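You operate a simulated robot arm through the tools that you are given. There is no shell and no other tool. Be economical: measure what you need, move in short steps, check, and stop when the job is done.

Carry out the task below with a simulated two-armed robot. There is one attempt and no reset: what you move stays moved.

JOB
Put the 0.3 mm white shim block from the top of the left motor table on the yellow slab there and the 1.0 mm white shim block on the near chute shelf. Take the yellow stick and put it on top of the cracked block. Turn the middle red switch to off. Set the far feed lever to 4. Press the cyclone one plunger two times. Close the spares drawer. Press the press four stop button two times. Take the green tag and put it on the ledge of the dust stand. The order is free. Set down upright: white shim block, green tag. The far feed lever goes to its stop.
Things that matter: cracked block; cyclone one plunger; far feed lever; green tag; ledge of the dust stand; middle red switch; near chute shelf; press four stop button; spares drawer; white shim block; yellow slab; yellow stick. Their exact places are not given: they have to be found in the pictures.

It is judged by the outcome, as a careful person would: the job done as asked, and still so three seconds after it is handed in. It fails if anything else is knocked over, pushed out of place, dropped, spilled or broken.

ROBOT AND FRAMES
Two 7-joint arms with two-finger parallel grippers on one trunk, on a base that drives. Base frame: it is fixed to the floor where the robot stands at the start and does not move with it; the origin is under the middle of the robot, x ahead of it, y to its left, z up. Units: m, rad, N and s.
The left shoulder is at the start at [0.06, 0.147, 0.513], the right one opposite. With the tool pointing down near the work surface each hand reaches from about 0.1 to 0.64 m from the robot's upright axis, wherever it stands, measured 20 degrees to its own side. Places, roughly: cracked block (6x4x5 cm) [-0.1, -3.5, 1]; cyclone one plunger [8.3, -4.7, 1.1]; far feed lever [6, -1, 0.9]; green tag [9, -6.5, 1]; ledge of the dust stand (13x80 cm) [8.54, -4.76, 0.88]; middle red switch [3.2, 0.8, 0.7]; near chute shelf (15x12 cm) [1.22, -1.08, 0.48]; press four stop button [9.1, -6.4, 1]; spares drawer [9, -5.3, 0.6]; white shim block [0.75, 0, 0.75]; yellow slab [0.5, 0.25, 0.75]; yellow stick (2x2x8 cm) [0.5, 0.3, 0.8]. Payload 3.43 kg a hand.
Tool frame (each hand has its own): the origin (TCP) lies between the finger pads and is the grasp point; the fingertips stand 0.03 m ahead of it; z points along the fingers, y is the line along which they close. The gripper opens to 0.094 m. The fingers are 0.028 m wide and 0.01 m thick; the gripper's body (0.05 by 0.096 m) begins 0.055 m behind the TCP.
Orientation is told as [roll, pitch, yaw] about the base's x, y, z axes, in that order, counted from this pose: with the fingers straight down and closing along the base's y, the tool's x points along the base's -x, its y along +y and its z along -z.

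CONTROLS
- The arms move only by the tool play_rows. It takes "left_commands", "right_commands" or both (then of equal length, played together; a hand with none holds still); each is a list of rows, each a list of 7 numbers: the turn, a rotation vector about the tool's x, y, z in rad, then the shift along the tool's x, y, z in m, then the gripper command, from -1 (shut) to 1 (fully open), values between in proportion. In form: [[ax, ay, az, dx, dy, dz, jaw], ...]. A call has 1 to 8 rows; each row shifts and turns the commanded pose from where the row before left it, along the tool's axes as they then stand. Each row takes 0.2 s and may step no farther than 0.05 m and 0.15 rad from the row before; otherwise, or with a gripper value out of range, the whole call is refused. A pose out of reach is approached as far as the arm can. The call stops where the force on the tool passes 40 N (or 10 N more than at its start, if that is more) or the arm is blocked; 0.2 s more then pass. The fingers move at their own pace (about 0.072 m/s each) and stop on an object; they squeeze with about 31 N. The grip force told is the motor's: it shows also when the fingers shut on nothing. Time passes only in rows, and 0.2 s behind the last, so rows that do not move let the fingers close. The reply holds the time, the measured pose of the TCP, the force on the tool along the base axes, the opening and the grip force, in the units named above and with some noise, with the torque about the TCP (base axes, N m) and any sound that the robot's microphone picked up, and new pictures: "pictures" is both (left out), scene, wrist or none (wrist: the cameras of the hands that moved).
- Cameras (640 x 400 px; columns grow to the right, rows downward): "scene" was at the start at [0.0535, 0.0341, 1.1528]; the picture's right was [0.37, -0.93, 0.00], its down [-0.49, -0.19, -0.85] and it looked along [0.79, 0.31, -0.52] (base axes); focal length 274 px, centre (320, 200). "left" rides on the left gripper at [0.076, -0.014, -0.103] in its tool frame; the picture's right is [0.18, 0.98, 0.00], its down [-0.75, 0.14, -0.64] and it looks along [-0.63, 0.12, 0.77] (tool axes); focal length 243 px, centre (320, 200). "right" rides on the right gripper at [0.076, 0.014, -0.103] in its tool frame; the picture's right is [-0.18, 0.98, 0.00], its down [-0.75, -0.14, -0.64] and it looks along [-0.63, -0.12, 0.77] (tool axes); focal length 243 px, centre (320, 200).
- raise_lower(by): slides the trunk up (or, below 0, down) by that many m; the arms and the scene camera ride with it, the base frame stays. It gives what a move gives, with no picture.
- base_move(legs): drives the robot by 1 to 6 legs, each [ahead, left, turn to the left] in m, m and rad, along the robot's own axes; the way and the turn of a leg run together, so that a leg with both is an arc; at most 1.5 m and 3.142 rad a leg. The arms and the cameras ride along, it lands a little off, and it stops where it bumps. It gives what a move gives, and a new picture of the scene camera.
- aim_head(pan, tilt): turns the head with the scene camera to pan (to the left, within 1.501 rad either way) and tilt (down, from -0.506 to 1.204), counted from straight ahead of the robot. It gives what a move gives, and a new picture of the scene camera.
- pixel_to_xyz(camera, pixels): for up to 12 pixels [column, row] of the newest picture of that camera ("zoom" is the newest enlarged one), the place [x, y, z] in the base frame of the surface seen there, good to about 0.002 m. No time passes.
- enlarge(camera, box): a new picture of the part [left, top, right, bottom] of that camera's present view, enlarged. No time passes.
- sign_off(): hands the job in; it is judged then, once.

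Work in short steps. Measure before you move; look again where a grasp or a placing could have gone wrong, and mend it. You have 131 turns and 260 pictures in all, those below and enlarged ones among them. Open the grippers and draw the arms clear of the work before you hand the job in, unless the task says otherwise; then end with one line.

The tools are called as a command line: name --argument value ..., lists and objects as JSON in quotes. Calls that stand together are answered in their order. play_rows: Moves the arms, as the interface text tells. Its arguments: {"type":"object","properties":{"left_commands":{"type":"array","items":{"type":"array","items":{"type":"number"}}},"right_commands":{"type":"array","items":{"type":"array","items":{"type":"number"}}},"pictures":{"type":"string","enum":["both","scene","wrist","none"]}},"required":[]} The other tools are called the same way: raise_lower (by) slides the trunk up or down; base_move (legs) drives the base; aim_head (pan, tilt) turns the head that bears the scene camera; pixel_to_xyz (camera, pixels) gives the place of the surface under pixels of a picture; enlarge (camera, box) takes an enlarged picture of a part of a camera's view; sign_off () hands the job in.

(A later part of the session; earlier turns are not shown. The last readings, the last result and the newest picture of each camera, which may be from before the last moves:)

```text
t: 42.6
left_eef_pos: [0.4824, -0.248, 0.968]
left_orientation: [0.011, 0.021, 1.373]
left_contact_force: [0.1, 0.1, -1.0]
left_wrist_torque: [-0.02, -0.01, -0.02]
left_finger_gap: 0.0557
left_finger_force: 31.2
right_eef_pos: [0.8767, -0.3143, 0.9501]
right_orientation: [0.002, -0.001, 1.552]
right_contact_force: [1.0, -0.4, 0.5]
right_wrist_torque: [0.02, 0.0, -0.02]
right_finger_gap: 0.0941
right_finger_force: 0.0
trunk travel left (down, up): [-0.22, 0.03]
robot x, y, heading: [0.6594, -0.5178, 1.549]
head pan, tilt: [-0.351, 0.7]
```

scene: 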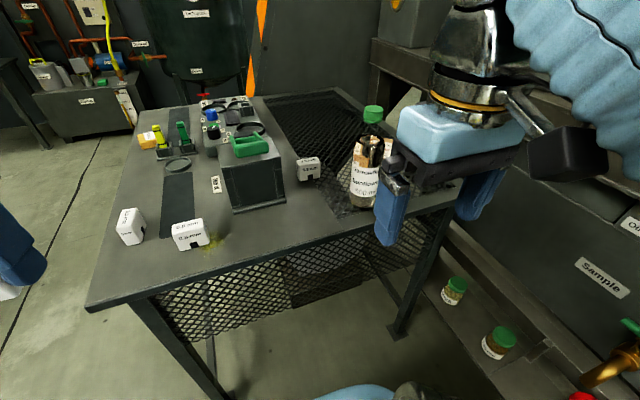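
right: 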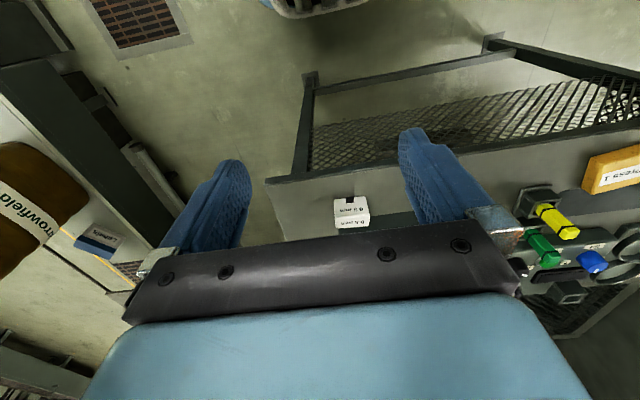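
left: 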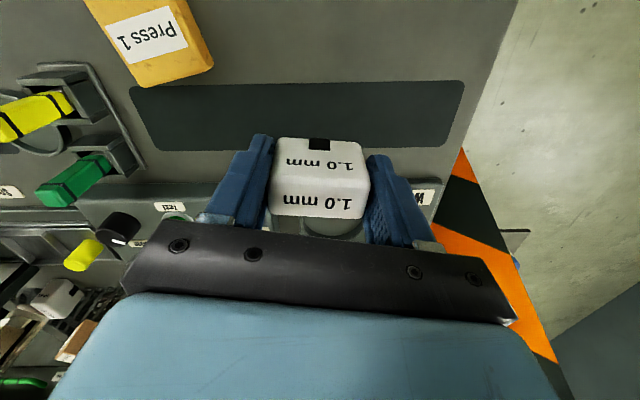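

Excellent view of the 0.3 block at (309,168). Zoom and measure it and its surroundings.

enlarge --camera "scene" --box '[220, 100, 412, 220]'

pixel_to_xyz --camera "zoom" --pixels '[[258, 195], [320, 190], [325, 210], [265, 218], [270, 265], [330, 260], [213, 190], [215, 330], [170, 120], [510, 20], [440, 200], [460, 330]]'

```text
3.33 times, centred on (316, 160) of scene
```

zoom: 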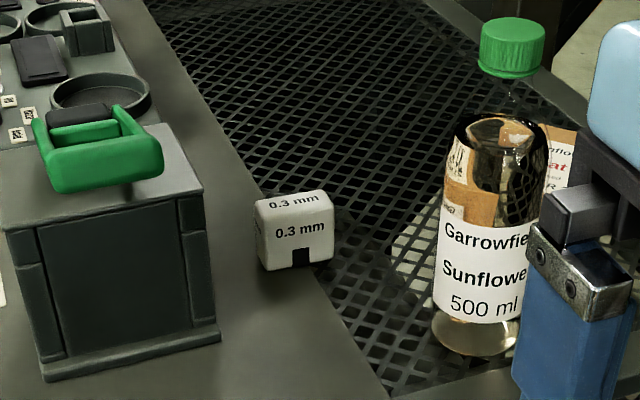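

```text
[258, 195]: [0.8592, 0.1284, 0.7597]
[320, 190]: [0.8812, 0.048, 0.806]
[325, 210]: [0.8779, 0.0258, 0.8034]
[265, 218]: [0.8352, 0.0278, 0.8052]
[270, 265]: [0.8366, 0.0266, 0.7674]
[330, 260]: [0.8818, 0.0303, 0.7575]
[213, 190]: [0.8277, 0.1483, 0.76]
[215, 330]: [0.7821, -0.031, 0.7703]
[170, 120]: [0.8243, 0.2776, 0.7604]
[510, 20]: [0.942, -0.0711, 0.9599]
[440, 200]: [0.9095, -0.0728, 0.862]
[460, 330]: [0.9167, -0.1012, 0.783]
```

Block x 0.833–0.882, y 0.025–0.05, clear from above. Raise the right hand to 1.03 and go over it with a 75 mm opening.

play_rows --right_commands '[[0, 0, 0, 0, 0, -0.04, 0.6], [0, 0, 0, 0, 0, -0.04, 0.6]]' --pictures "none"

play_rows --right_commands '[[0, 0, 0, -0.0442, 0.0034, 0, 0.6], [0, 0, 0, -0.0442, 0.0034, 0, 0.6], [0, 0, 0, -0.0442, 0.0034, 0, 0.6], [0, 0, 0, -0.0442, 0.0034, 0, 0.6], [0, 0, 0, -0.0442, 0.0034, 0, 0.6], [0, 0, 0, -0.0442, 0.0034, 0, 0.6], [0, 0, 0, -0.0442, 0.0034, 0, 0.6], [0, 0, 0, -0.0442, 0.0034, 0, 0.6]]' --pictures "both"

```text
t: 43.2
left_eef_pos: [0.4809, -0.2484, 0.9682]
left_orientation: [0.009, 0.023, 1.372]
left_contact_force: [-0.3, 0.4, -1.0]
left_wrist_torque: [-0.03, 0.02, 0.01]
left_finger_gap: 0.0557
left_finger_force: 31.1
right_eef_pos: [0.8761, -0.3148, 0.9513]
right_orientation: [0.001, -0.003, 1.553]
right_contact_force: [0.1, 0.2, -0.2]
right_wrist_torque: [0.0, 0.02, 0.0]
right_finger_gap: 0.0753
right_finger_force: 0.0
right hand out of reach, approached as far as the arm can: row 1, 2
trunk travel left (down, up): [-0.22, 0.03]
robot x, y, heading: [0.6645, -0.5199, 1.548]
head pan, tilt: [-0.351, 0.7]
```

```text
t: 45.0
left_eef_pos: [0.4809, -0.2475, 0.9686]
left_orientation: [0.013, 0.022, 1.372]
left_contact_force: [-0.9, 0.0, -0.5]
left_wrist_torque: [0.03, -0.02, 0.03]
left_finger_gap: 0.0556
left_finger_force: 30.8
right_eef_pos: [0.8613, -0.0721, 0.9513]
right_orientation: [-0.001, -0.002, 1.552]
right_contact_force: [-0.8, 0.3, 0.5]
right_wrist_torque: [0.02, -0.01, 0.03]
right_finger_gap: 0.0754
right_finger_force: 0.1
right hand out of reach, approached as far as the arm can: row 6, 7, 8
trunk travel left (down, up): [-0.22, 0.03]
robot x, y, heading: [0.6616, -0.5192, 1.554]
head pan, tilt: [-0.351, 0.7]
```

scene: 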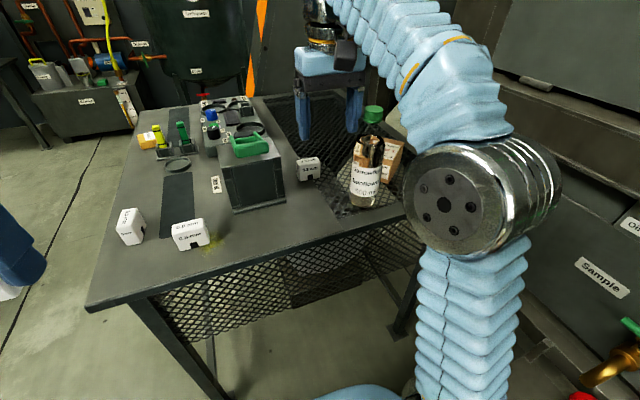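
right: 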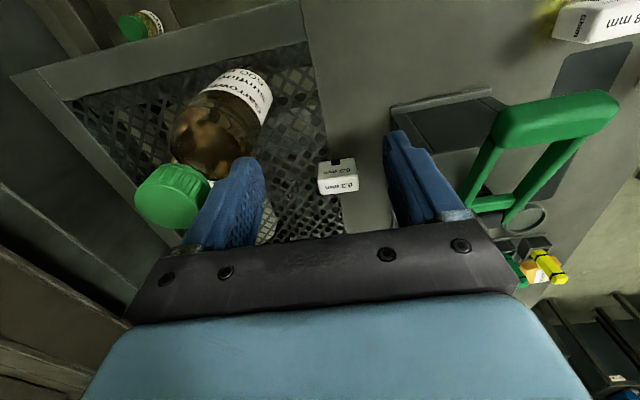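

The hand couldn't go up but passed clear; the bottle still stands, close to the finger. Raise the trunk 0.03 for reach and clearance, then go on in y.

raise_lower --by 0.03

play_rows --right_commands '[[0, 0, 0, 0, 0.012, 0, 0.6], [0, 0, 0, -0.028, 0, 0.01, 0.6], [0, 0, 0, -0.028, 0, 0.01, 0.6], [0, 0, 0, -0.028, 0, 0.01, 0.6], [0, 0, 0, -0.028, -0.008, 0.02, 0.6]]' --pictures "wrist"

```text
t: 45.8
left_eef_pos: [0.4816, -0.2485, 0.9977]
left_orientation: [0.01, 0.022, 1.375]
left_contact_force: [0.3, -0.7, -0.7]
left_wrist_torque: [-0.01, -0.01, -0.02]
left_finger_gap: 0.0556
left_finger_force: 31.0
right_eef_pos: [0.8603, -0.0717, 0.9802]
right_orientation: [0.001, -0.003, 1.552]
right_contact_force: [0.1, -0.5, -0.6]
right_wrist_torque: [0.04, 0.0, 0.01]
right_finger_gap: 0.0751
right_finger_force: 0.0
trunk travel left (down, up): [-0.25, 0.0]
robot x, y, heading: [0.6606, -0.5217, 1.549]
head pan, tilt: [-0.351, 0.7]
```

```text
t: 47.0
left_eef_pos: [0.4816, -0.2473, 0.998]
left_orientation: [0.011, 0.02, 1.373]
left_contact_force: [0.5, -0.6, -1.0]
left_wrist_torque: [0.03, 0.02, 0.02]
left_finger_gap: 0.0556
left_finger_force: 31.1
right_eef_pos: [0.8585, 0.0009, 0.9431]
right_orientation: [0.001, -0.004, 1.551]
right_contact_force: [-0.4, -0.4, 0.2]
right_wrist_torque: [0.05, -0.05, 0.01]
right_finger_gap: 0.075
right_finger_force: 0.0
right hand out of reach, approached as far as the arm can: row 3, 4
trunk travel left (down, up): [-0.25, 0.0]
robot x, y, heading: [0.6636, -0.5192, 1.548]
head pan, tilt: [-0.351, 0.7]
```

right: 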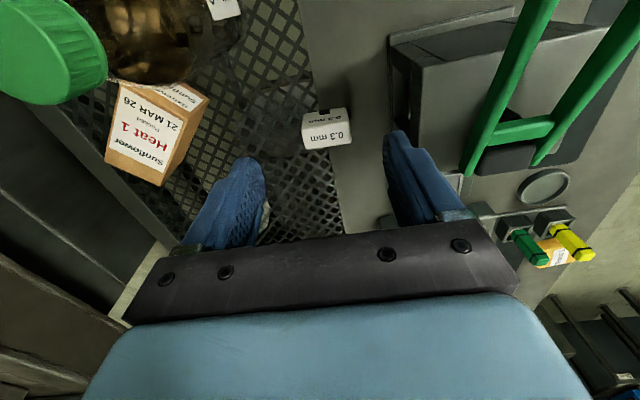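

Past the bottle. Continue down toward z 0.84 while closing the last 37 mm in y.

play_rows --right_commands '[[0, 0, 0, -0.012, 0, 0.035, 0.6], [0, 0, 0, -0.012, 0, 0.03, 0.6], [0, 0, 0, -0.013, 0, 0.03, 0.6], [0, 0, 0, 0, 0, 0, 0.6]]' --pictures "both"

```text
t: 48.0
left_eef_pos: [0.4798, -0.2473, 0.9971]
left_orientation: [0.008, 0.023, 1.373]
left_contact_force: [0.8, 0.4, -0.7]
left_wrist_torque: [0.0, -0.02, -0.02]
left_finger_gap: 0.0556
left_finger_force: 31.0
right_eef_pos: [0.8579, 0.0391, 0.8466]
right_orientation: [0.001, -0.003, 1.55]
right_contact_force: [0.3, 0.7, 0.4]
right_wrist_torque: [0.0, -0.01, 0.0]
right_finger_gap: 0.0751
right_finger_force: 0.1
trunk travel left (down, up): [-0.25, 0.0]
robot x, y, heading: [0.6623, -0.5176, 1.552]
head pan, tilt: [-0.351, 0.7]
```

scene: 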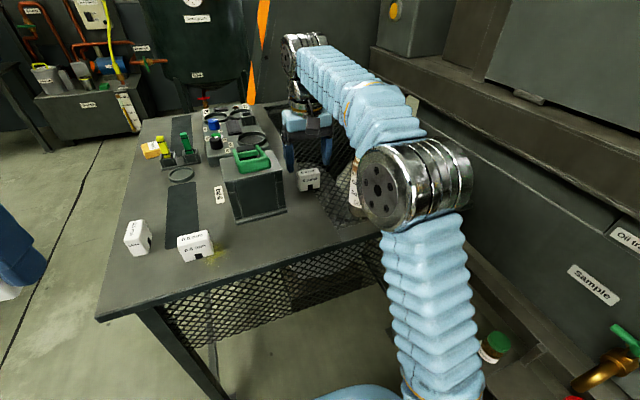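
right: 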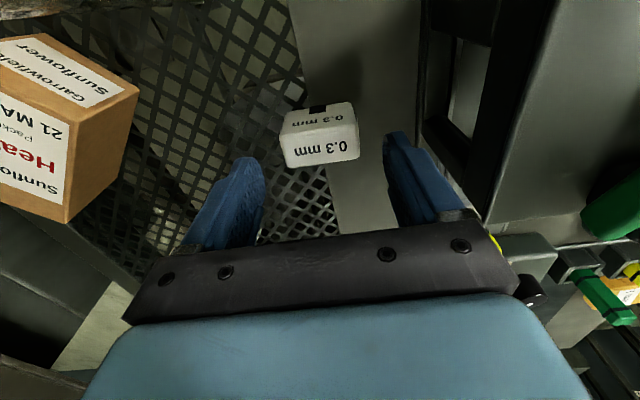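

Centred. Descend to z 0.80 and grip.

play_rows --right_commands '[[0, 0, 0, 0, 0, 0.025, 0.6], [0, 0, 0, 0, 0, 0.022, 0.6], [0, 0, 0, 0, 0, 0, 0.6], [0, 0, 0, 0, 0, 0, -1], [0, 0, 0, 0, 0, 0, -1], [0, 0, 0, 0, 0, 0, -1], [0, 0, 0, 0, 0, -0.03, -1]]' --pictures "both"

```text
t: 49.6
left_eef_pos: [0.4815, -0.2474, 0.9975]
left_orientation: [0.01, 0.022, 1.374]
left_contact_force: [0.5, -0.1, -1.1]
left_wrist_torque: [0.0, 0.01, -0.02]
left_finger_gap: 0.0556
left_finger_force: 31.1
right_eef_pos: [0.8598, 0.0383, 0.8298]
right_orientation: [0.001, -0.003, 1.551]
right_contact_force: [0.0, 0.0, -1.5]
right_wrist_torque: [-0.04, -0.02, 0.02]
right_finger_gap: 0.0556
right_finger_force: 31.4
trunk travel left (down, up): [-0.25, 0.0]
robot x, y, heading: [0.6614, -0.5213, 1.553]
head pan, tilt: [-0.351, 0.7]
```

scene: 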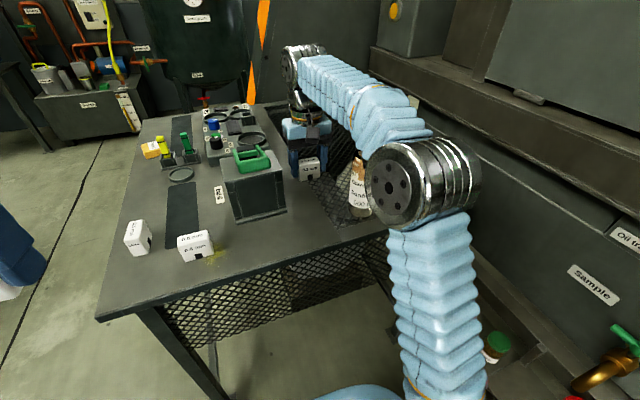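
right: 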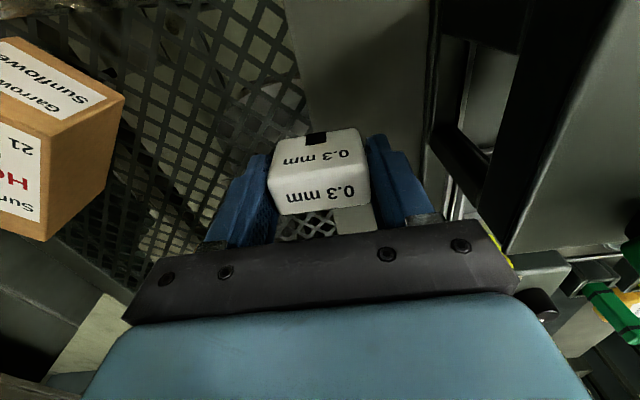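

Gripped and lifted. Retrace the path: up and back past the bottle, keeping x ≈ 0.85.

play_rows --right_commands '[[0, 0, 0, 0, 0.004, -0.035, -1], [0, 0, 0, 0.019, 0.004, -0.035, -1], [0, 0, 0, 0.019, 0, -0.035, -1], [0, 0, 0, 0.03, 0, -0.015, -1], [0, 0, 0, 0.03, 0, -0.015, -1], [0, 0, 0, 0.03, 0, -0.015, -1], [0, 0, 0, 0.04, 0, 0, -1], [0, 0, 0, 0.04, 0, 0, -1]]' --pictures "scene"

play_rows --right_commands '[[0, 0, 0, 0.04, 0, 0, -1], [0, 0, 0, 0.04, 0, 0, -1], [0, 0, 0, 0.04, 0, 0, -1], [0, 0, 0, 0.04, 0, 0, -1]]' --pictures "scene"

```text
t: 51.4
left_eef_pos: [0.4812, -0.2476, 0.9974]
left_orientation: [0.009, 0.024, 1.375]
left_contact_force: [0.9, -0.1, -0.9]
left_wrist_torque: [-0.01, -0.01, -0.05]
left_finger_gap: 0.0555
left_finger_force: 31.2
right_eef_pos: [0.8469, -0.1702, 0.9796]
right_orientation: [0.0, -0.003, 1.551]
right_contact_force: [0.0, 0.2, -0.6]
right_wrist_torque: [-0.03, -0.01, -0.02]
right_finger_gap: 0.0558
right_finger_force: 31.2
trunk travel left (down, up): [-0.25, 0.0]
robot x, y, heading: [0.6627, -0.5212, 1.553]
head pan, tilt: [-0.351, 0.7]
```

scene: 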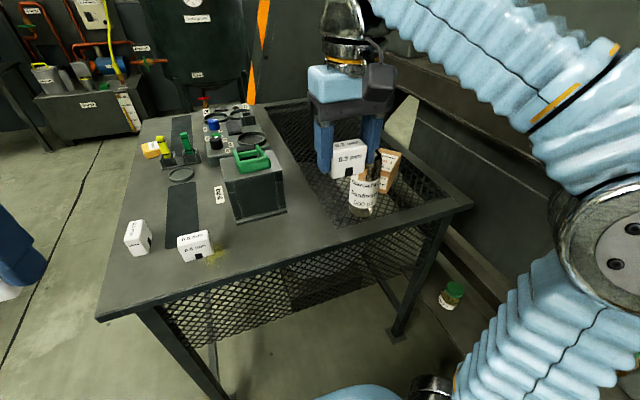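

```text
t: 52.4
left_eef_pos: [0.4823, -0.2443, 0.9968]
left_orientation: [0.01, 0.026, 1.374]
left_contact_force: [0.0, 2.9, -1.9]
left_wrist_torque: [-0.19, 0.07, 0.02]
left_finger_gap: 0.0557
left_finger_force: 31.1
right_eef_pos: [0.8435, -0.3147, 0.9793]
right_orientation: [0.002, 0.0, 1.557]
right_contact_force: [1.4, 1.8, -1.0]
right_wrist_torque: [-0.2, 0.09, -0.01]
right_finger_gap: 0.0554
right_finger_force: 30.6
right hand out of reach, approached as far as the arm can: row 4
trunk travel left (down, up): [-0.25, 0.0]
robot x, y, heading: [0.6601, -0.5176, 1.55]
head pan, tilt: [-0.351, 0.7]
```

scene: 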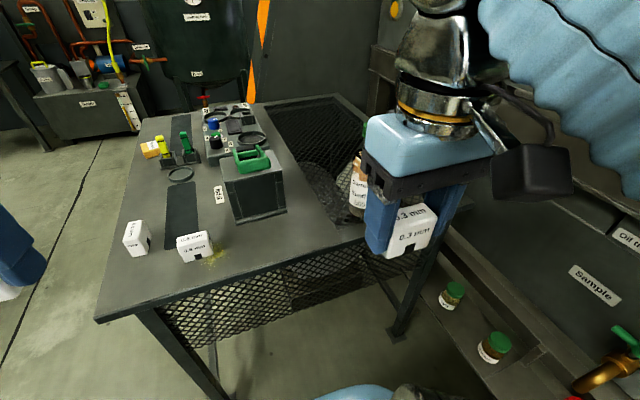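

Both blocks held, bottle upright. Drive out of the aisle to the table front.

base_move --legs '[[0, 0.75, 0], [0, 0, -1.55], [0, 1.0, 0]]'

aim_head --pan -0.1 --tilt 0.8

```text
t: 65.0
left_eef_pos: [0.1458, 0.6849, 0.9975]
left_orientation: [0.01, 0.023, -0.148]
left_contact_force: [0.1, 0.3, -1.0]
left_wrist_torque: [0.0, 0.02, 0.03]
left_finger_gap: 0.0555
left_finger_force: 31.2
right_eef_pos: [0.0943, 0.3175, 0.9799]
right_orientation: [0.001, -0.005, 0.03]
right_contact_force: [-0.3, -0.6, -1.7]
right_wrist_torque: [0.01, 0.0, 0.02]
right_finger_gap: 0.0556
right_finger_force: 31.1
trunk travel left (down, up): [-0.25, 0.0]
robot x, y, heading: [-0.1153, 0.4876, 0.031]
head pan, tilt: [-0.351, 0.7]
```

scene: 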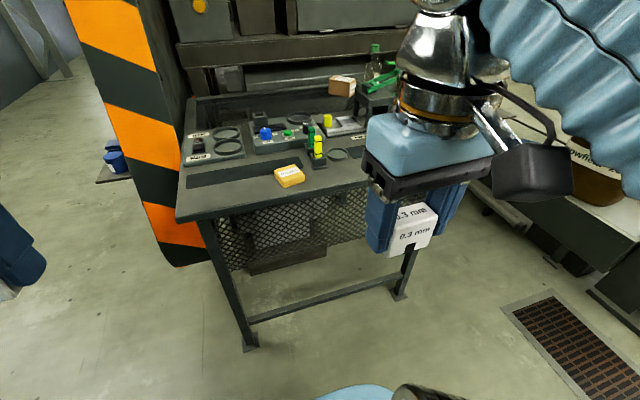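

```text
t: 65.7
left_eef_pos: [0.1477, 0.6841, 0.9984]
left_orientation: [0.009, 0.023, -0.148]
left_contact_force: [-0.5, 0.2, -0.8]
left_wrist_torque: [0.0, -0.05, -0.01]
left_finger_gap: 0.0554
left_finger_force: 31.8
right_eef_pos: [0.0929, 0.3175, 0.98]
right_orientation: [0.002, -0.002, 0.031]
right_contact_force: [-0.3, 0.5, -1.4]
right_wrist_torque: [-0.02, 0.0, 0.01]
right_finger_gap: 0.0557
right_finger_force: 31.0
trunk travel left (down, up): [-0.25, 0.0]
robot x, y, heading: [-0.1131, 0.4911, 0.028]
head pan, tilt: [-0.099, 0.799]
```

scene: 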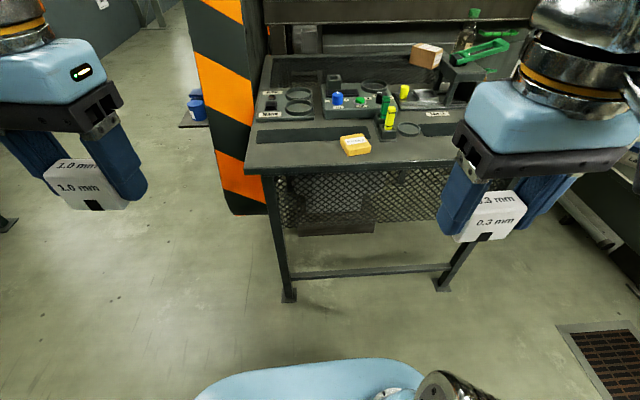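

Drive forward 0.15 m, then re-measure the slab.

base_move --legs '[[0.16, 0, 0]]'

enlarge --camera "scene" --box '[260, 110, 452, 230]'

```text
t: 67.1
left_eef_pos: [0.3063, 0.6872, 0.9982]
left_orientation: [0.01, 0.021, -0.151]
left_contact_force: [-0.3, -0.4, -0.2]
left_wrist_torque: [-0.01, -0.01, 0.01]
left_finger_gap: 0.0554
left_finger_force: 30.9
right_eef_pos: [0.2504, 0.3225, 0.9804]
right_orientation: [0.002, -0.005, 0.028]
right_contact_force: [-0.1, 0.0, -0.3]
right_wrist_torque: [0.03, -0.02, 0.02]
right_finger_gap: 0.0558
right_finger_force: 31.4
trunk travel left (down, up): [-0.25, 0.0]
robot x, y, heading: [0.043, 0.4976, 0.025]
head pan, tilt: [-0.099, 0.799]
```

scene: 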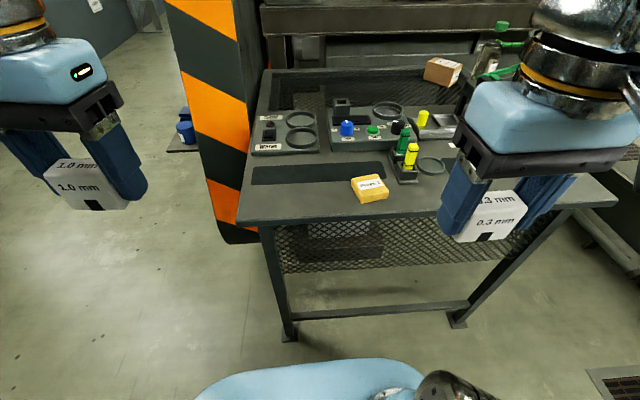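

```text
3.33 times, centred on (356, 170) of scene
```

zoom: 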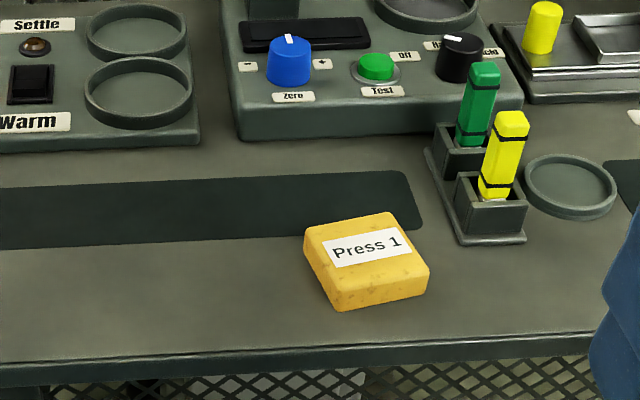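

pixel_to_xyz --camera "zoom" --pixels '[[308, 235], [392, 218], [424, 266], [342, 285], [366, 250], [512, 118], [500, 185], [463, 200], [525, 210], [487, 205]]'

```text
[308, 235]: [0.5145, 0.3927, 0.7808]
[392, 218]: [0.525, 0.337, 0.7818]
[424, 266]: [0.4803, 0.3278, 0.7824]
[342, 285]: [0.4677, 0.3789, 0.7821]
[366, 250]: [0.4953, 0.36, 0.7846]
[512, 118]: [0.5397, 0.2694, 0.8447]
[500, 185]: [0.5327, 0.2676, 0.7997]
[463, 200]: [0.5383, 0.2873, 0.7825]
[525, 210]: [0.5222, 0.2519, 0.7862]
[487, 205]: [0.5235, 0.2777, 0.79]
```

Slab centre (0.497,0.359), yaw ≈ +0.2. Turn the right hand to match and go above it.

play_rows --right_commands '[[0, 0, -0.085, 0, 0, 0, -1], [0, 0, -0.085, 0, 0, 0, -1], [0, 0, 0, -0.0415, -0.0022, 0.016, -1], [0, 0, 0, -0.0415, -0.0022, 0.016, -1], [0, 0, 0, -0.0415, -0.0022, 0.016, -1], [0, 0, 0, -0.0415, -0.0022, 0.016, -1], [0, 0, 0, -0.0415, -0.0022, 0.016, -1], [0, 0, 0, -0.0415, -0.0022, 0.016, -1]]' --pictures "both"

```text
t: 68.9
left_eef_pos: [0.3065, 0.6881, 0.9977]
left_orientation: [0.009, 0.023, -0.149]
left_contact_force: [0.0, -0.1, -0.3]
left_wrist_torque: [0.01, -0.04, 0.03]
left_finger_gap: 0.0554
left_finger_force: 30.8
right_eef_pos: [0.4979, 0.3593, 0.8861]
right_orientation: [0.001, -0.006, 0.198]
right_contact_force: [-0.5, -0.1, -0.8]
right_wrist_torque: [-0.02, -0.02, 0.03]
right_finger_gap: 0.0555
right_finger_force: 30.7
trunk travel left (down, up): [-0.25, 0.0]
robot x, y, heading: [0.0424, 0.4961, 0.023]
head pan, tilt: [-0.099, 0.799]
```

scene: 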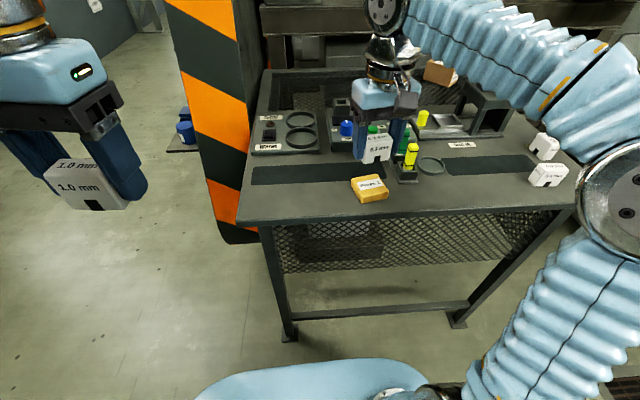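
right: 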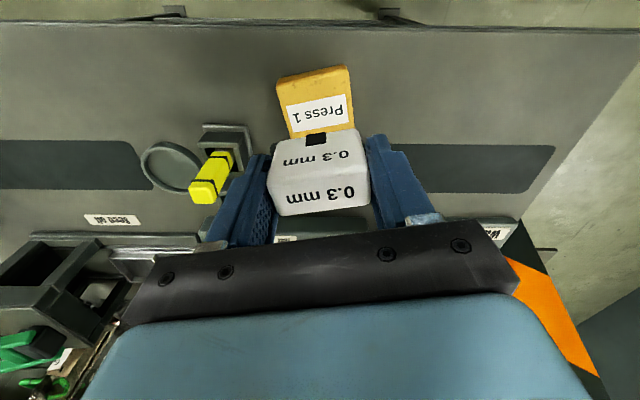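

Aligned. Lower 0.06 m to set the block on the slab.

play_rows --right_commands '[[0, 0, 0, 0, 0, 0.03, -1], [0, 0, 0, 0, 0, 0.025, -1], [0, 0, 0, 0, 0, 0.005, -1], [0, 0, 0, 0, 0, 0, -1]]' --pictures "both"

```text
t: 69.9
left_eef_pos: [0.3061, 0.6883, 0.998]
left_orientation: [0.01, 0.022, -0.151]
left_contact_force: [0.2, 0.4, 0.0]
left_wrist_torque: [0.03, -0.01, -0.01]
left_finger_gap: 0.0556
left_finger_force: 30.9
right_eef_pos: [0.4974, 0.3595, 0.8259]
right_orientation: [0.0, -0.005, 0.2]
right_contact_force: [-0.1, -0.1, -0.4]
right_wrist_torque: [-0.05, 0.0, 0.03]
right_finger_gap: 0.0556
right_finger_force: 30.9
trunk travel left (down, up): [-0.25, 0.0]
robot x, y, heading: [0.0437, 0.4975, 0.031]
head pan, tilt: [-0.099, 0.799]
```

scene: 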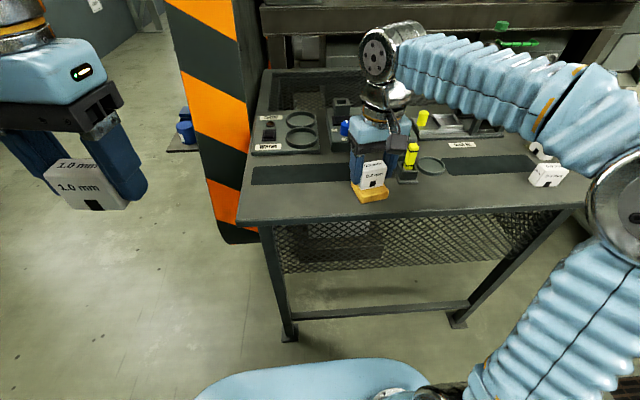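
right: 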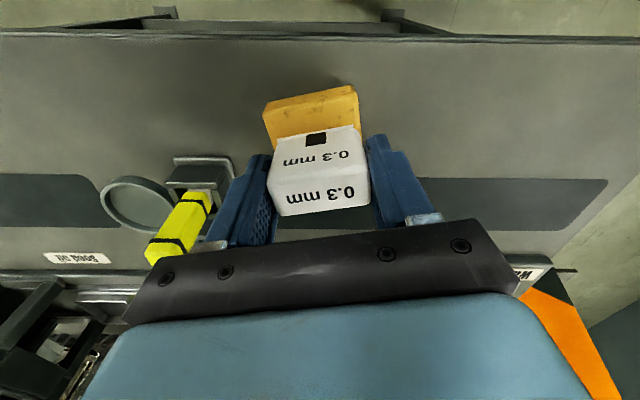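

Lower 2 mm more and open slightly (70 mm), then rise.

play_rows --right_commands '[[0, 0, 0, 0, 0, 0.002, -1], [0, 0, 0, 0, 0, 0, -1], [0, 0, 0, 0, 0, 0, 0.4], [0, 0, 0, 0, 0, 0, 0.5], [0, 0, 0, 0, 0, 0, 0.5], [0, 0, 0, 0, 0, -0.03, 0.5], [0, 0, 0, 0, 0, -0.04, 0.5], [0, 0, 0, 0, 0, -0.03, 0.5]]' --pictures "both"

```text
t: 71.7
left_eef_pos: [0.3048, 0.6885, 0.9974]
left_orientation: [0.009, 0.024, -0.151]
left_contact_force: [0.2, 0.7, -0.4]
left_wrist_torque: [-0.02, -0.01, 0.0]
left_finger_gap: 0.0556
left_finger_force: 30.8
right_eef_pos: [0.5003, 0.3579, 0.9232]
right_orientation: [-0.001, -0.003, 0.2]
right_contact_force: [-0.8, 0.9, 0.9]
right_wrist_torque: [0.02, 0.0, 0.0]
right_finger_gap: 0.0706
right_finger_force: 0.0
trunk travel left (down, up): [-0.25, 0.0]
robot x, y, heading: [0.0453, 0.4946, 0.028]
head pan, tilt: [-0.099, 0.799]
```

scene: 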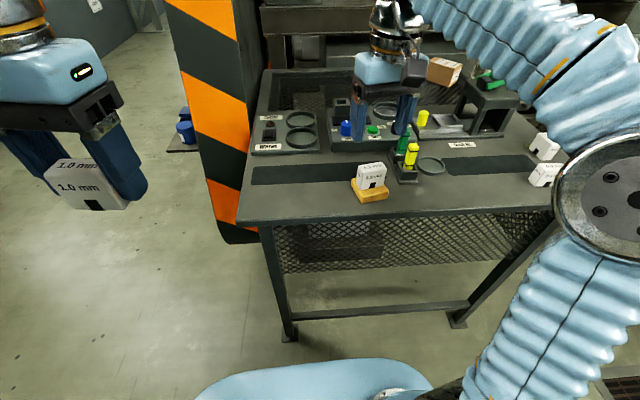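
right: 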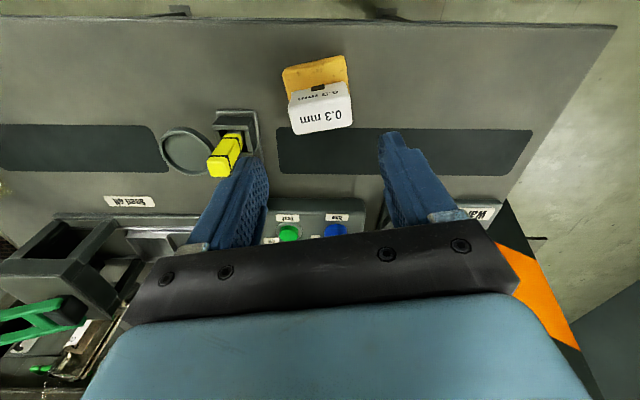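

The 0.3 block stands on the slab. Zoom the right wrist view on the yellow stick to get its yaw.

enlarge --camera "right" --box '[160, 90, 320, 190]'

enlarge --camera "scene" --box '[340, 110, 468, 210]'

```text
4.00 times, centred on (240, 140) of right
```

zoom: 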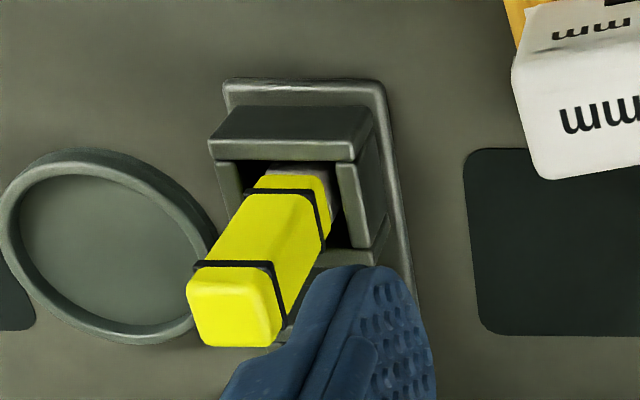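

```text
4.00 times, centred on (404, 160) of scene
```

zoom: 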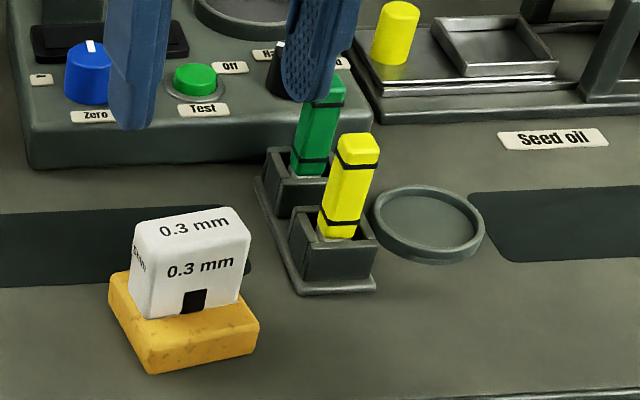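

pixel_to_xyz --camera "zoom" --pixels '[[340, 152], [374, 154], [358, 143], [349, 137], [368, 138], [322, 215], [355, 222], [290, 220], [305, 245], [373, 243]]'

```text
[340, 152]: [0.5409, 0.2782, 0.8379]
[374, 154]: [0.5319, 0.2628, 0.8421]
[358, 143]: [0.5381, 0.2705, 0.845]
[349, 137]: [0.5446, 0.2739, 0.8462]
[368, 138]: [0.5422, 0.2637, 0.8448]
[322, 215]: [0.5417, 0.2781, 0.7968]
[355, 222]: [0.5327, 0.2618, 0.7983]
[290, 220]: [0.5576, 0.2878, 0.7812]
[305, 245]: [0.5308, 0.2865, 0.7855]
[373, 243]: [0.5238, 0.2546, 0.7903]
```

pixel_to_xyz --camera "right" --pixels '[[218, 166], [209, 163], [228, 163], [213, 174], [226, 174]]'

play_rows --right_commands '[[0, 0, 0.1, 0, 0, 0, 0.1], [0, 0, 0.1, 0, 0, 0, 0.1], [0, 0, 0, -0.022, -0.044, 0, 0.1], [0, 0, 0, -0.022, -0.044, 0, 0.1]]' --pictures "wrist"

```text
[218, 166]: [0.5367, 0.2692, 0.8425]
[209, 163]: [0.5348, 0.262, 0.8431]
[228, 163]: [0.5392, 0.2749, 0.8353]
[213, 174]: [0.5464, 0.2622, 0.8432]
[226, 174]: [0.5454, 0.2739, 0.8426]
```

```text
t: 72.7
left_eef_pos: [0.3058, 0.6884, 0.9976]
left_orientation: [0.01, 0.022, -0.151]
left_contact_force: [-0.2, -0.2, -1.0]
left_wrist_torque: [-0.02, -0.03, 0.02]
left_finger_gap: 0.0553
left_finger_force: 31.7
right_eef_pos: [0.5426, 0.2703, 0.9242]
right_orientation: [0.0, -0.002, -0.002]
right_contact_force: [-0.2, 0.9, -0.1]
right_wrist_torque: [0.02, 0.03, -0.03]
right_finger_gap: 0.052
right_finger_force: 0.1
trunk travel left (down, up): [-0.25, 0.0]
robot x, y, heading: [0.0405, 0.4979, 0.027]
head pan, tilt: [-0.099, 0.799]
```

right: 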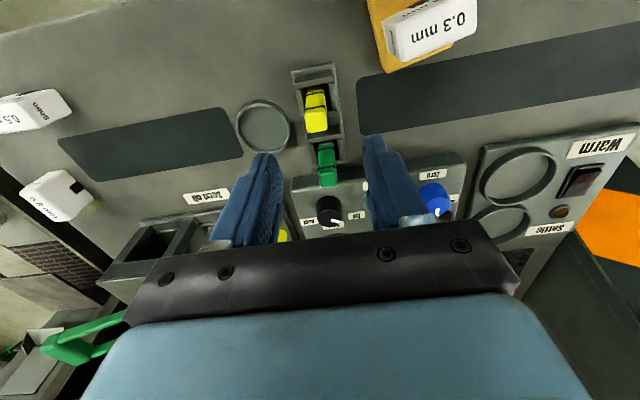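

Hand over the stick. Descend to z 0.828, grip and lift.

play_rows --right_commands '[[0, 0, 0, 0, -0.002, 0.032, 0.1], [0, 0, 0, 0, 0, 0.032, 0.1], [0, 0, 0, 0, 0, 0.032, 0.1], [0, 0, 0, 0, 0, 0, -1], [0, 0, 0, 0, 0, 0, -1], [0, 0, 0, 0, 0, 0, -1], [0, 0, 0, 0, 0, -0.04, -1], [0, 0, 0, 0, 0, -0.05, -1]]' --pictures "both"

```text
t: 74.5
left_eef_pos: [0.3051, 0.6887, 0.9982]
left_orientation: [0.01, 0.023, -0.15]
left_contact_force: [0.2, 0.2, -1.3]
left_wrist_torque: [0.03, -0.02, -0.02]
left_finger_gap: 0.0558
left_finger_force: 31.1
right_eef_pos: [0.5445, 0.2686, 0.9169]
right_orientation: [0.002, -0.006, -0.001]
right_contact_force: [-0.3, -1.1, 0.0]
right_wrist_torque: [0.02, -0.01, 0.03]
right_finger_gap: 0.0196
right_finger_force: 31.0
trunk travel left (down, up): [-0.25, 0.0]
robot x, y, heading: [0.0445, 0.4964, 0.029]
head pan, tilt: [-0.099, 0.799]
```

scene: 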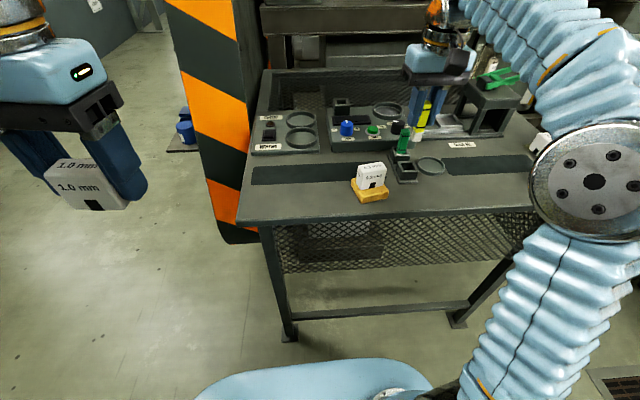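
right: 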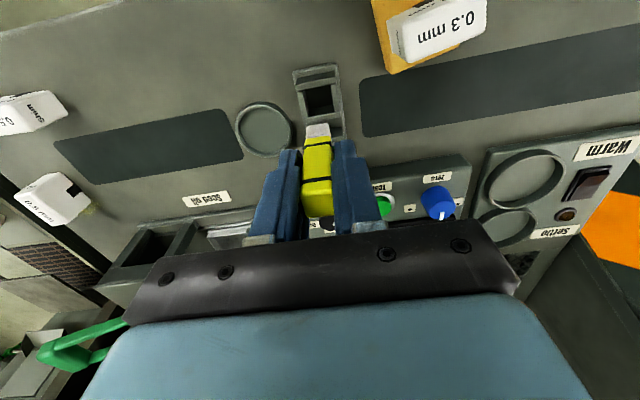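

Stick gripped. Zoom on its lower end, which shows a white tip.

enlarge --camera "right" --box '[270, 100, 370, 225]'

enlarge --camera "scene" --box '[390, 60, 470, 160]'

```text
3.20 times, centred on (320, 162) of right
```

zoom: 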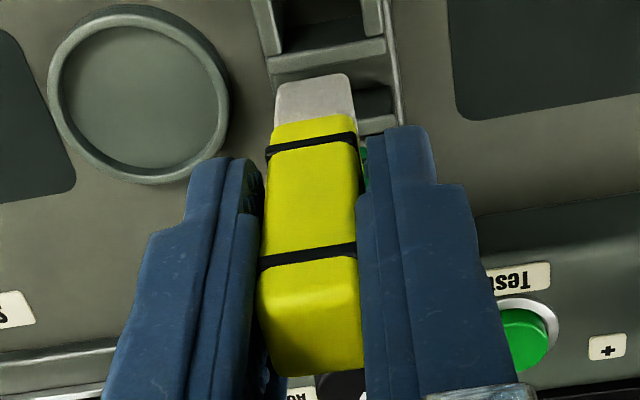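

```text
4.00 times, centred on (430, 110) of scene
```

zoom: 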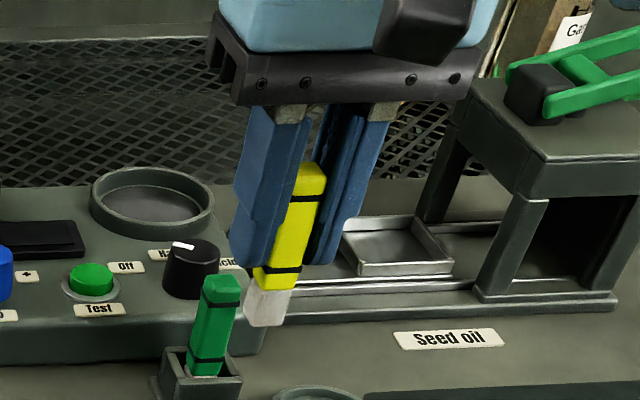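

Flat lower end, good. Retract the right hand, back off, and turn right to see the way.

play_rows --right_commands '[[0, 0, 0, 0.04, 0, -0.01, -1], [0, 0, 0, 0.04, 0, -0.01, -1], [0, 0, 0, 0.04, 0, -0.01, -1], [0, 0, 0, 0.04, 0, -0.01, -1], [0, 0, 0, 0.04, 0, -0.01, -1], [0, 0, 0, 0.04, 0, -0.01, -1]]' --pictures "none"

base_move --legs '[[-0.6, 0, 0], [0, 0, -1.57]]'

aim_head --pan 0.0 --tilt 0.35

```text
t: 75.9
left_eef_pos: [0.3054, 0.6879, 0.9981]
left_orientation: [0.011, 0.023, -0.151]
left_contact_force: [-0.1, 0.6, -0.4]
left_wrist_torque: [-0.01, 0.01, 0.0]
left_finger_gap: 0.0553
left_finger_force: 31.7
right_eef_pos: [0.303, 0.2685, 0.9771]
right_orientation: [-0.001, -0.004, -0.002]
right_contact_force: [0.7, 0.1, -0.5]
right_wrist_torque: [0.03, 0.03, 0.0]
right_finger_gap: 0.0194
right_finger_force: 30.5
trunk travel left (down, up): [-0.25, 0.0]
robot x, y, heading: [0.0422, 0.4986, 0.03]
head pan, tilt: [-0.099, 0.799]
```

```text
t: 78.8
left_eef_pos: [-0.1148, 0.6227, 0.9981]
left_orientation: [0.012, 0.021, -0.261]
left_contact_force: [-0.3, -0.2, -0.9]
left_wrist_torque: [-0.01, -0.01, -0.06]
left_finger_gap: 0.0553
left_finger_force: 31.2
right_eef_pos: [-0.1628, 0.2064, 0.977]
right_orientation: [0.003, -0.005, -0.115]
right_contact_force: [-0.1, 0.2, -0.6]
right_wrist_torque: [-0.01, -0.03, 0.01]
right_finger_gap: 0.0198
right_finger_force: 30.9
trunk travel left (down, up): [-0.25, 0.0]
robot x, y, heading: [-0.3993, 0.4604, -0.083]
head pan, tilt: [-0.099, 0.799]
stopped in leg 1: the robot was blocked; the commanded pose is now the measured one
```

scene: 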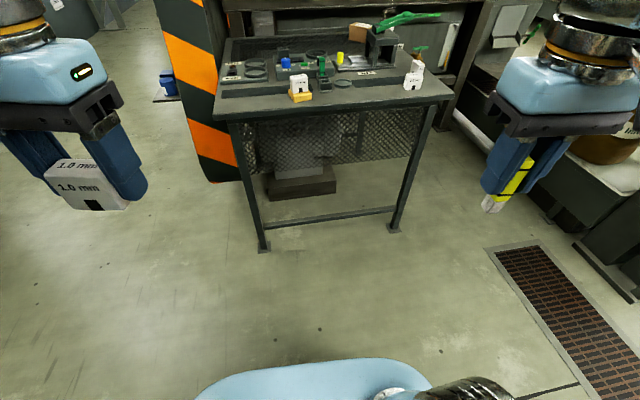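

```text
t: 79.7
left_eef_pos: [-0.1135, 0.6238, 0.999]
left_orientation: [0.014, 0.022, -0.26]
left_contact_force: [0.1, 0.4, -1.4]
left_wrist_torque: [0.0, 0.0, 0.0]
left_finger_gap: 0.0557
left_finger_force: 30.9
right_eef_pos: [-0.1624, 0.2061, 0.9753]
right_orientation: [0.002, -0.004, -0.112]
right_contact_force: [0.4, -0.3, -0.4]
right_wrist_torque: [0.01, 0.03, -0.01]
right_finger_gap: 0.0195
right_finger_force: 31.7
trunk travel left (down, up): [-0.25, 0.0]
robot x, y, heading: [-0.3924, 0.4624, -0.085]
head pan, tilt: [0.0, 0.351]
```

scene: 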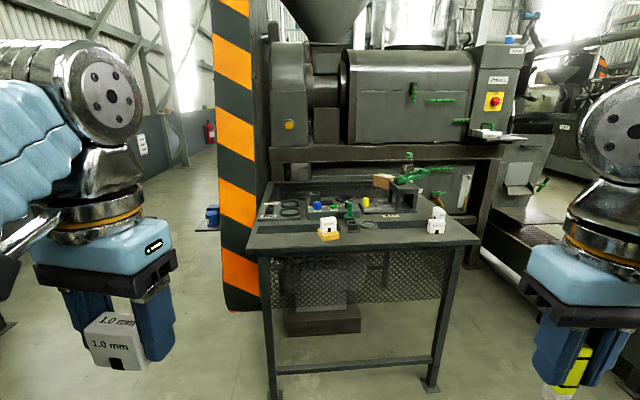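

Something behind blocked the base. Move 0.1 ahead and look to the left-rear and right.

base_move --legs '[[0.1, 0, 0.08]]'

aim_head --pan -1.5 --tilt 0.6

aim_head --pan 1.5 --tilt 0.6

```text
t: 80.8
left_eef_pos: [-0.0274, 0.6413, 0.9988]
left_orientation: [0.012, 0.022, -0.179]
left_contact_force: [-1.1, 0.0, -1.9]
left_wrist_torque: [-0.02, -0.01, 0.01]
left_finger_gap: 0.0555
left_finger_force: 31.4
right_eef_pos: [-0.0433, 0.2225, 0.9764]
right_orientation: [0.002, -0.003, -0.03]
right_contact_force: [-1.2, 0.2, -0.3]
right_wrist_torque: [0.0, 0.02, 0.0]
right_finger_gap: 0.0195
right_finger_force: 31.4
trunk travel left (down, up): [-0.25, 0.0]
robot x, y, heading: [-0.2962, 0.4591, 0.002]
head pan, tilt: [0.0, 0.351]
```

scene: 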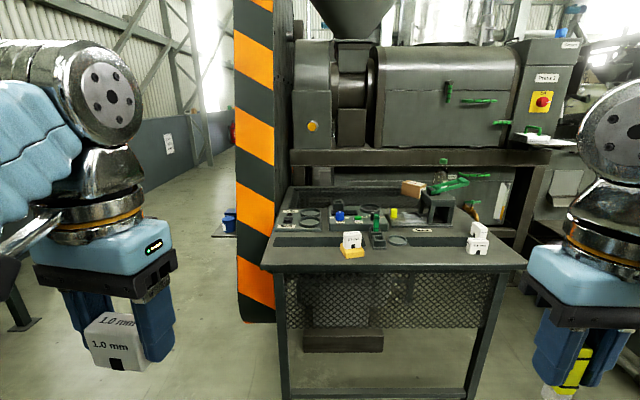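

```text
t: 82.4
left_eef_pos: [-0.0274, 0.6408, 0.9969]
left_orientation: [0.012, 0.023, -0.18]
left_contact_force: [-0.2, 1.0, -0.7]
left_wrist_torque: [-0.03, -0.01, 0.02]
left_finger_gap: 0.0554
left_finger_force: 30.6
right_eef_pos: [-0.043, 0.2211, 0.9761]
right_orientation: [0.002, -0.005, -0.032]
right_contact_force: [-0.1, 0.1, 0.6]
right_wrist_torque: [0.0, -0.02, 0.03]
right_finger_gap: 0.0193
right_finger_force: 31.2
trunk travel left (down, up): [-0.25, 0.0]
robot x, y, heading: [-0.296, 0.4529, -0.002]
head pan, tilt: [-1.499, 0.6]
```

scene: 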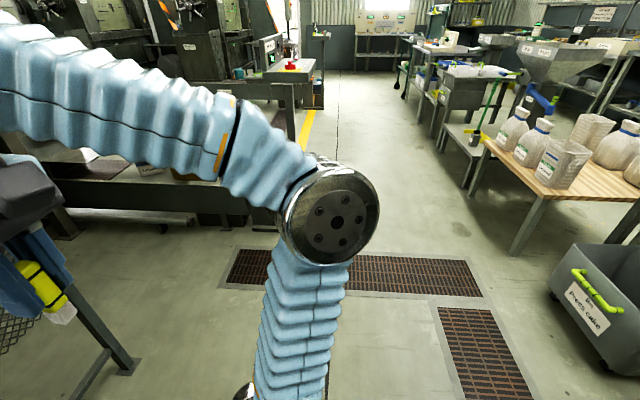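

```text
t: 85.0
left_eef_pos: [-0.0277, 0.6422, 0.9981]
left_orientation: [0.012, 0.023, -0.181]
left_contact_force: [-0.9, 0.2, -0.6]
left_wrist_torque: [-0.01, -0.05, 0.04]
left_finger_gap: 0.0555
left_finger_force: 31.4
right_eef_pos: [-0.0416, 0.2218, 0.9767]
right_orientation: [0.003, -0.007, -0.032]
right_contact_force: [0.2, 0.4, -0.7]
right_wrist_torque: [0.01, -0.01, -0.01]
right_finger_gap: 0.0196
right_finger_force: 30.9
trunk travel left (down, up): [-0.25, 0.0]
robot x, y, heading: [-0.2944, 0.452, -0.002]
head pan, tilt: [1.499, 0.6]
```

scene: 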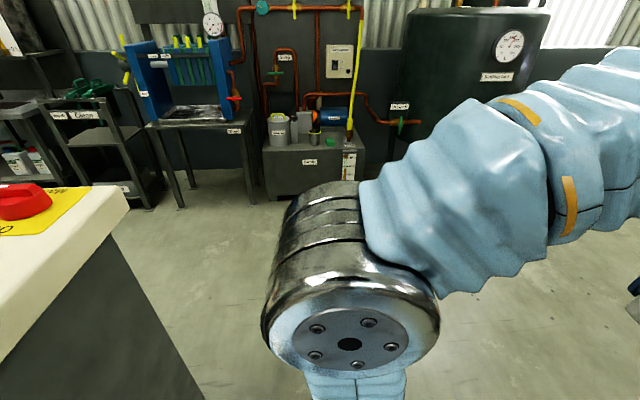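

A cabinet stands behind; to the right is open floor. Strafe right 0.7, turn to face −y, look.

base_move --legs '[[0, -0.7, 0], [0, 0, -1.57]]'

aim_head --pan 0.2 --tilt 0.5

```text
t: 92.7
left_eef_pos: [-0.1037, -0.5161, 0.9986]
left_orientation: [0.013, 0.021, -1.723]
left_contact_force: [-0.2, -0.5, -1.2]
left_wrist_torque: [0.02, -0.02, -0.01]
left_finger_gap: 0.0558
left_finger_force: 31.5
right_eef_pos: [-0.524, -0.5106, 0.9761]
right_orientation: [0.003, -0.004, -1.575]
right_contact_force: [-0.5, 0.6, -0.9]
right_wrist_torque: [-0.04, 0.03, 0.01]
right_finger_gap: 0.019
right_finger_force: 30.8
trunk travel left (down, up): [-0.25, 0.0]
robot x, y, heading: [-0.2994, -0.252, -1.542]
head pan, tilt: [1.499, 0.6]
```

scene: 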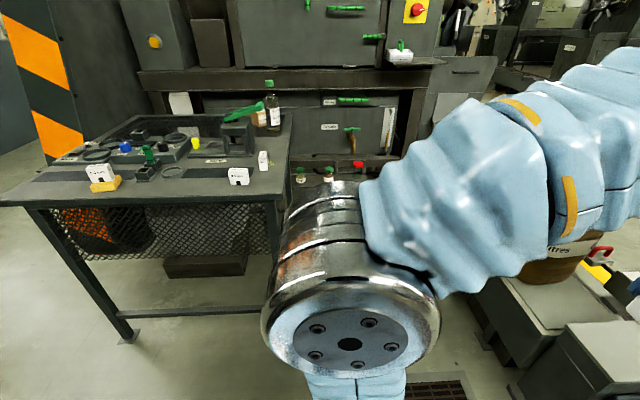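

```text
t: 94.2
left_eef_pos: [-0.1043, -0.5154, 0.9992]
left_orientation: [0.013, 0.023, -1.724]
left_contact_force: [-0.1, 0.7, -0.3]
left_wrist_torque: [0.0, 0.02, 0.0]
left_finger_gap: 0.0556
left_finger_force: 30.7
right_eef_pos: [-0.5237, -0.5114, 0.9761]
right_orientation: [0.002, -0.005, -1.577]
right_contact_force: [-0.4, 0.5, -0.4]
right_wrist_torque: [0.03, 0.02, 0.0]
right_finger_gap: 0.019
right_finger_force: 31.0
trunk travel left (down, up): [-0.25, 0.0]
robot x, y, heading: [-0.2972, -0.2529, -1.551]
head pan, tilt: [0.201, 0.499]
```

scene: 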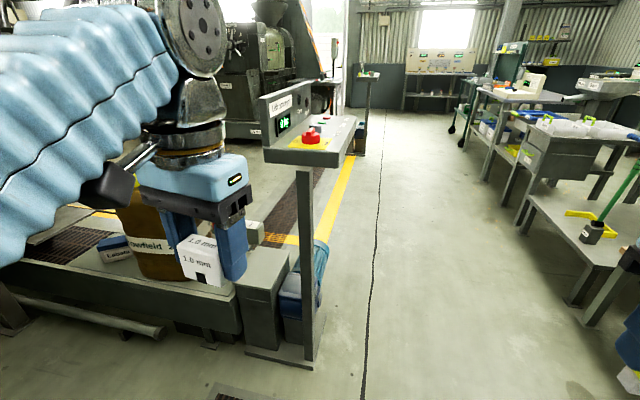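

Measure the pedestal, blue motor, and walkway.

pixel_to_xyz --camera "scene" --pixels '[[345, 150], [355, 118], [318, 355], [320, 310], [318, 250], [300, 160], [385, 300], [335, 210], [345, 160], [585, 290], [525, 220], [305, 75]]'

enlarge --camera "scene" --box '[240, 60, 400, 380]'

```text
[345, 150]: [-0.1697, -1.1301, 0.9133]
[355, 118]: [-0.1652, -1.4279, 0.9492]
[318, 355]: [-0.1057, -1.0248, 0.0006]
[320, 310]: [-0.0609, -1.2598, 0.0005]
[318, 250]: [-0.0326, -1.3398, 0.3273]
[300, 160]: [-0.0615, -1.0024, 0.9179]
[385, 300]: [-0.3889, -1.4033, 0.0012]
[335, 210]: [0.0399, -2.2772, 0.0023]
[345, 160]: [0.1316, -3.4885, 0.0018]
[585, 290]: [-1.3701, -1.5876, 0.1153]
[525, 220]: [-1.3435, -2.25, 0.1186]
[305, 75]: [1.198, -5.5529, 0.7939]
```

```text
1.25 times, centred on (320, 220) of scene
```

zoom: 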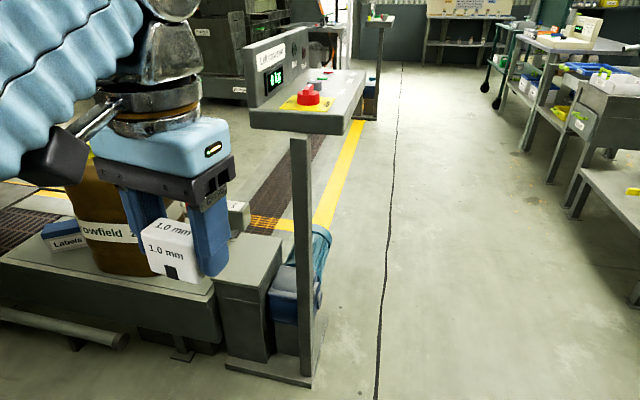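

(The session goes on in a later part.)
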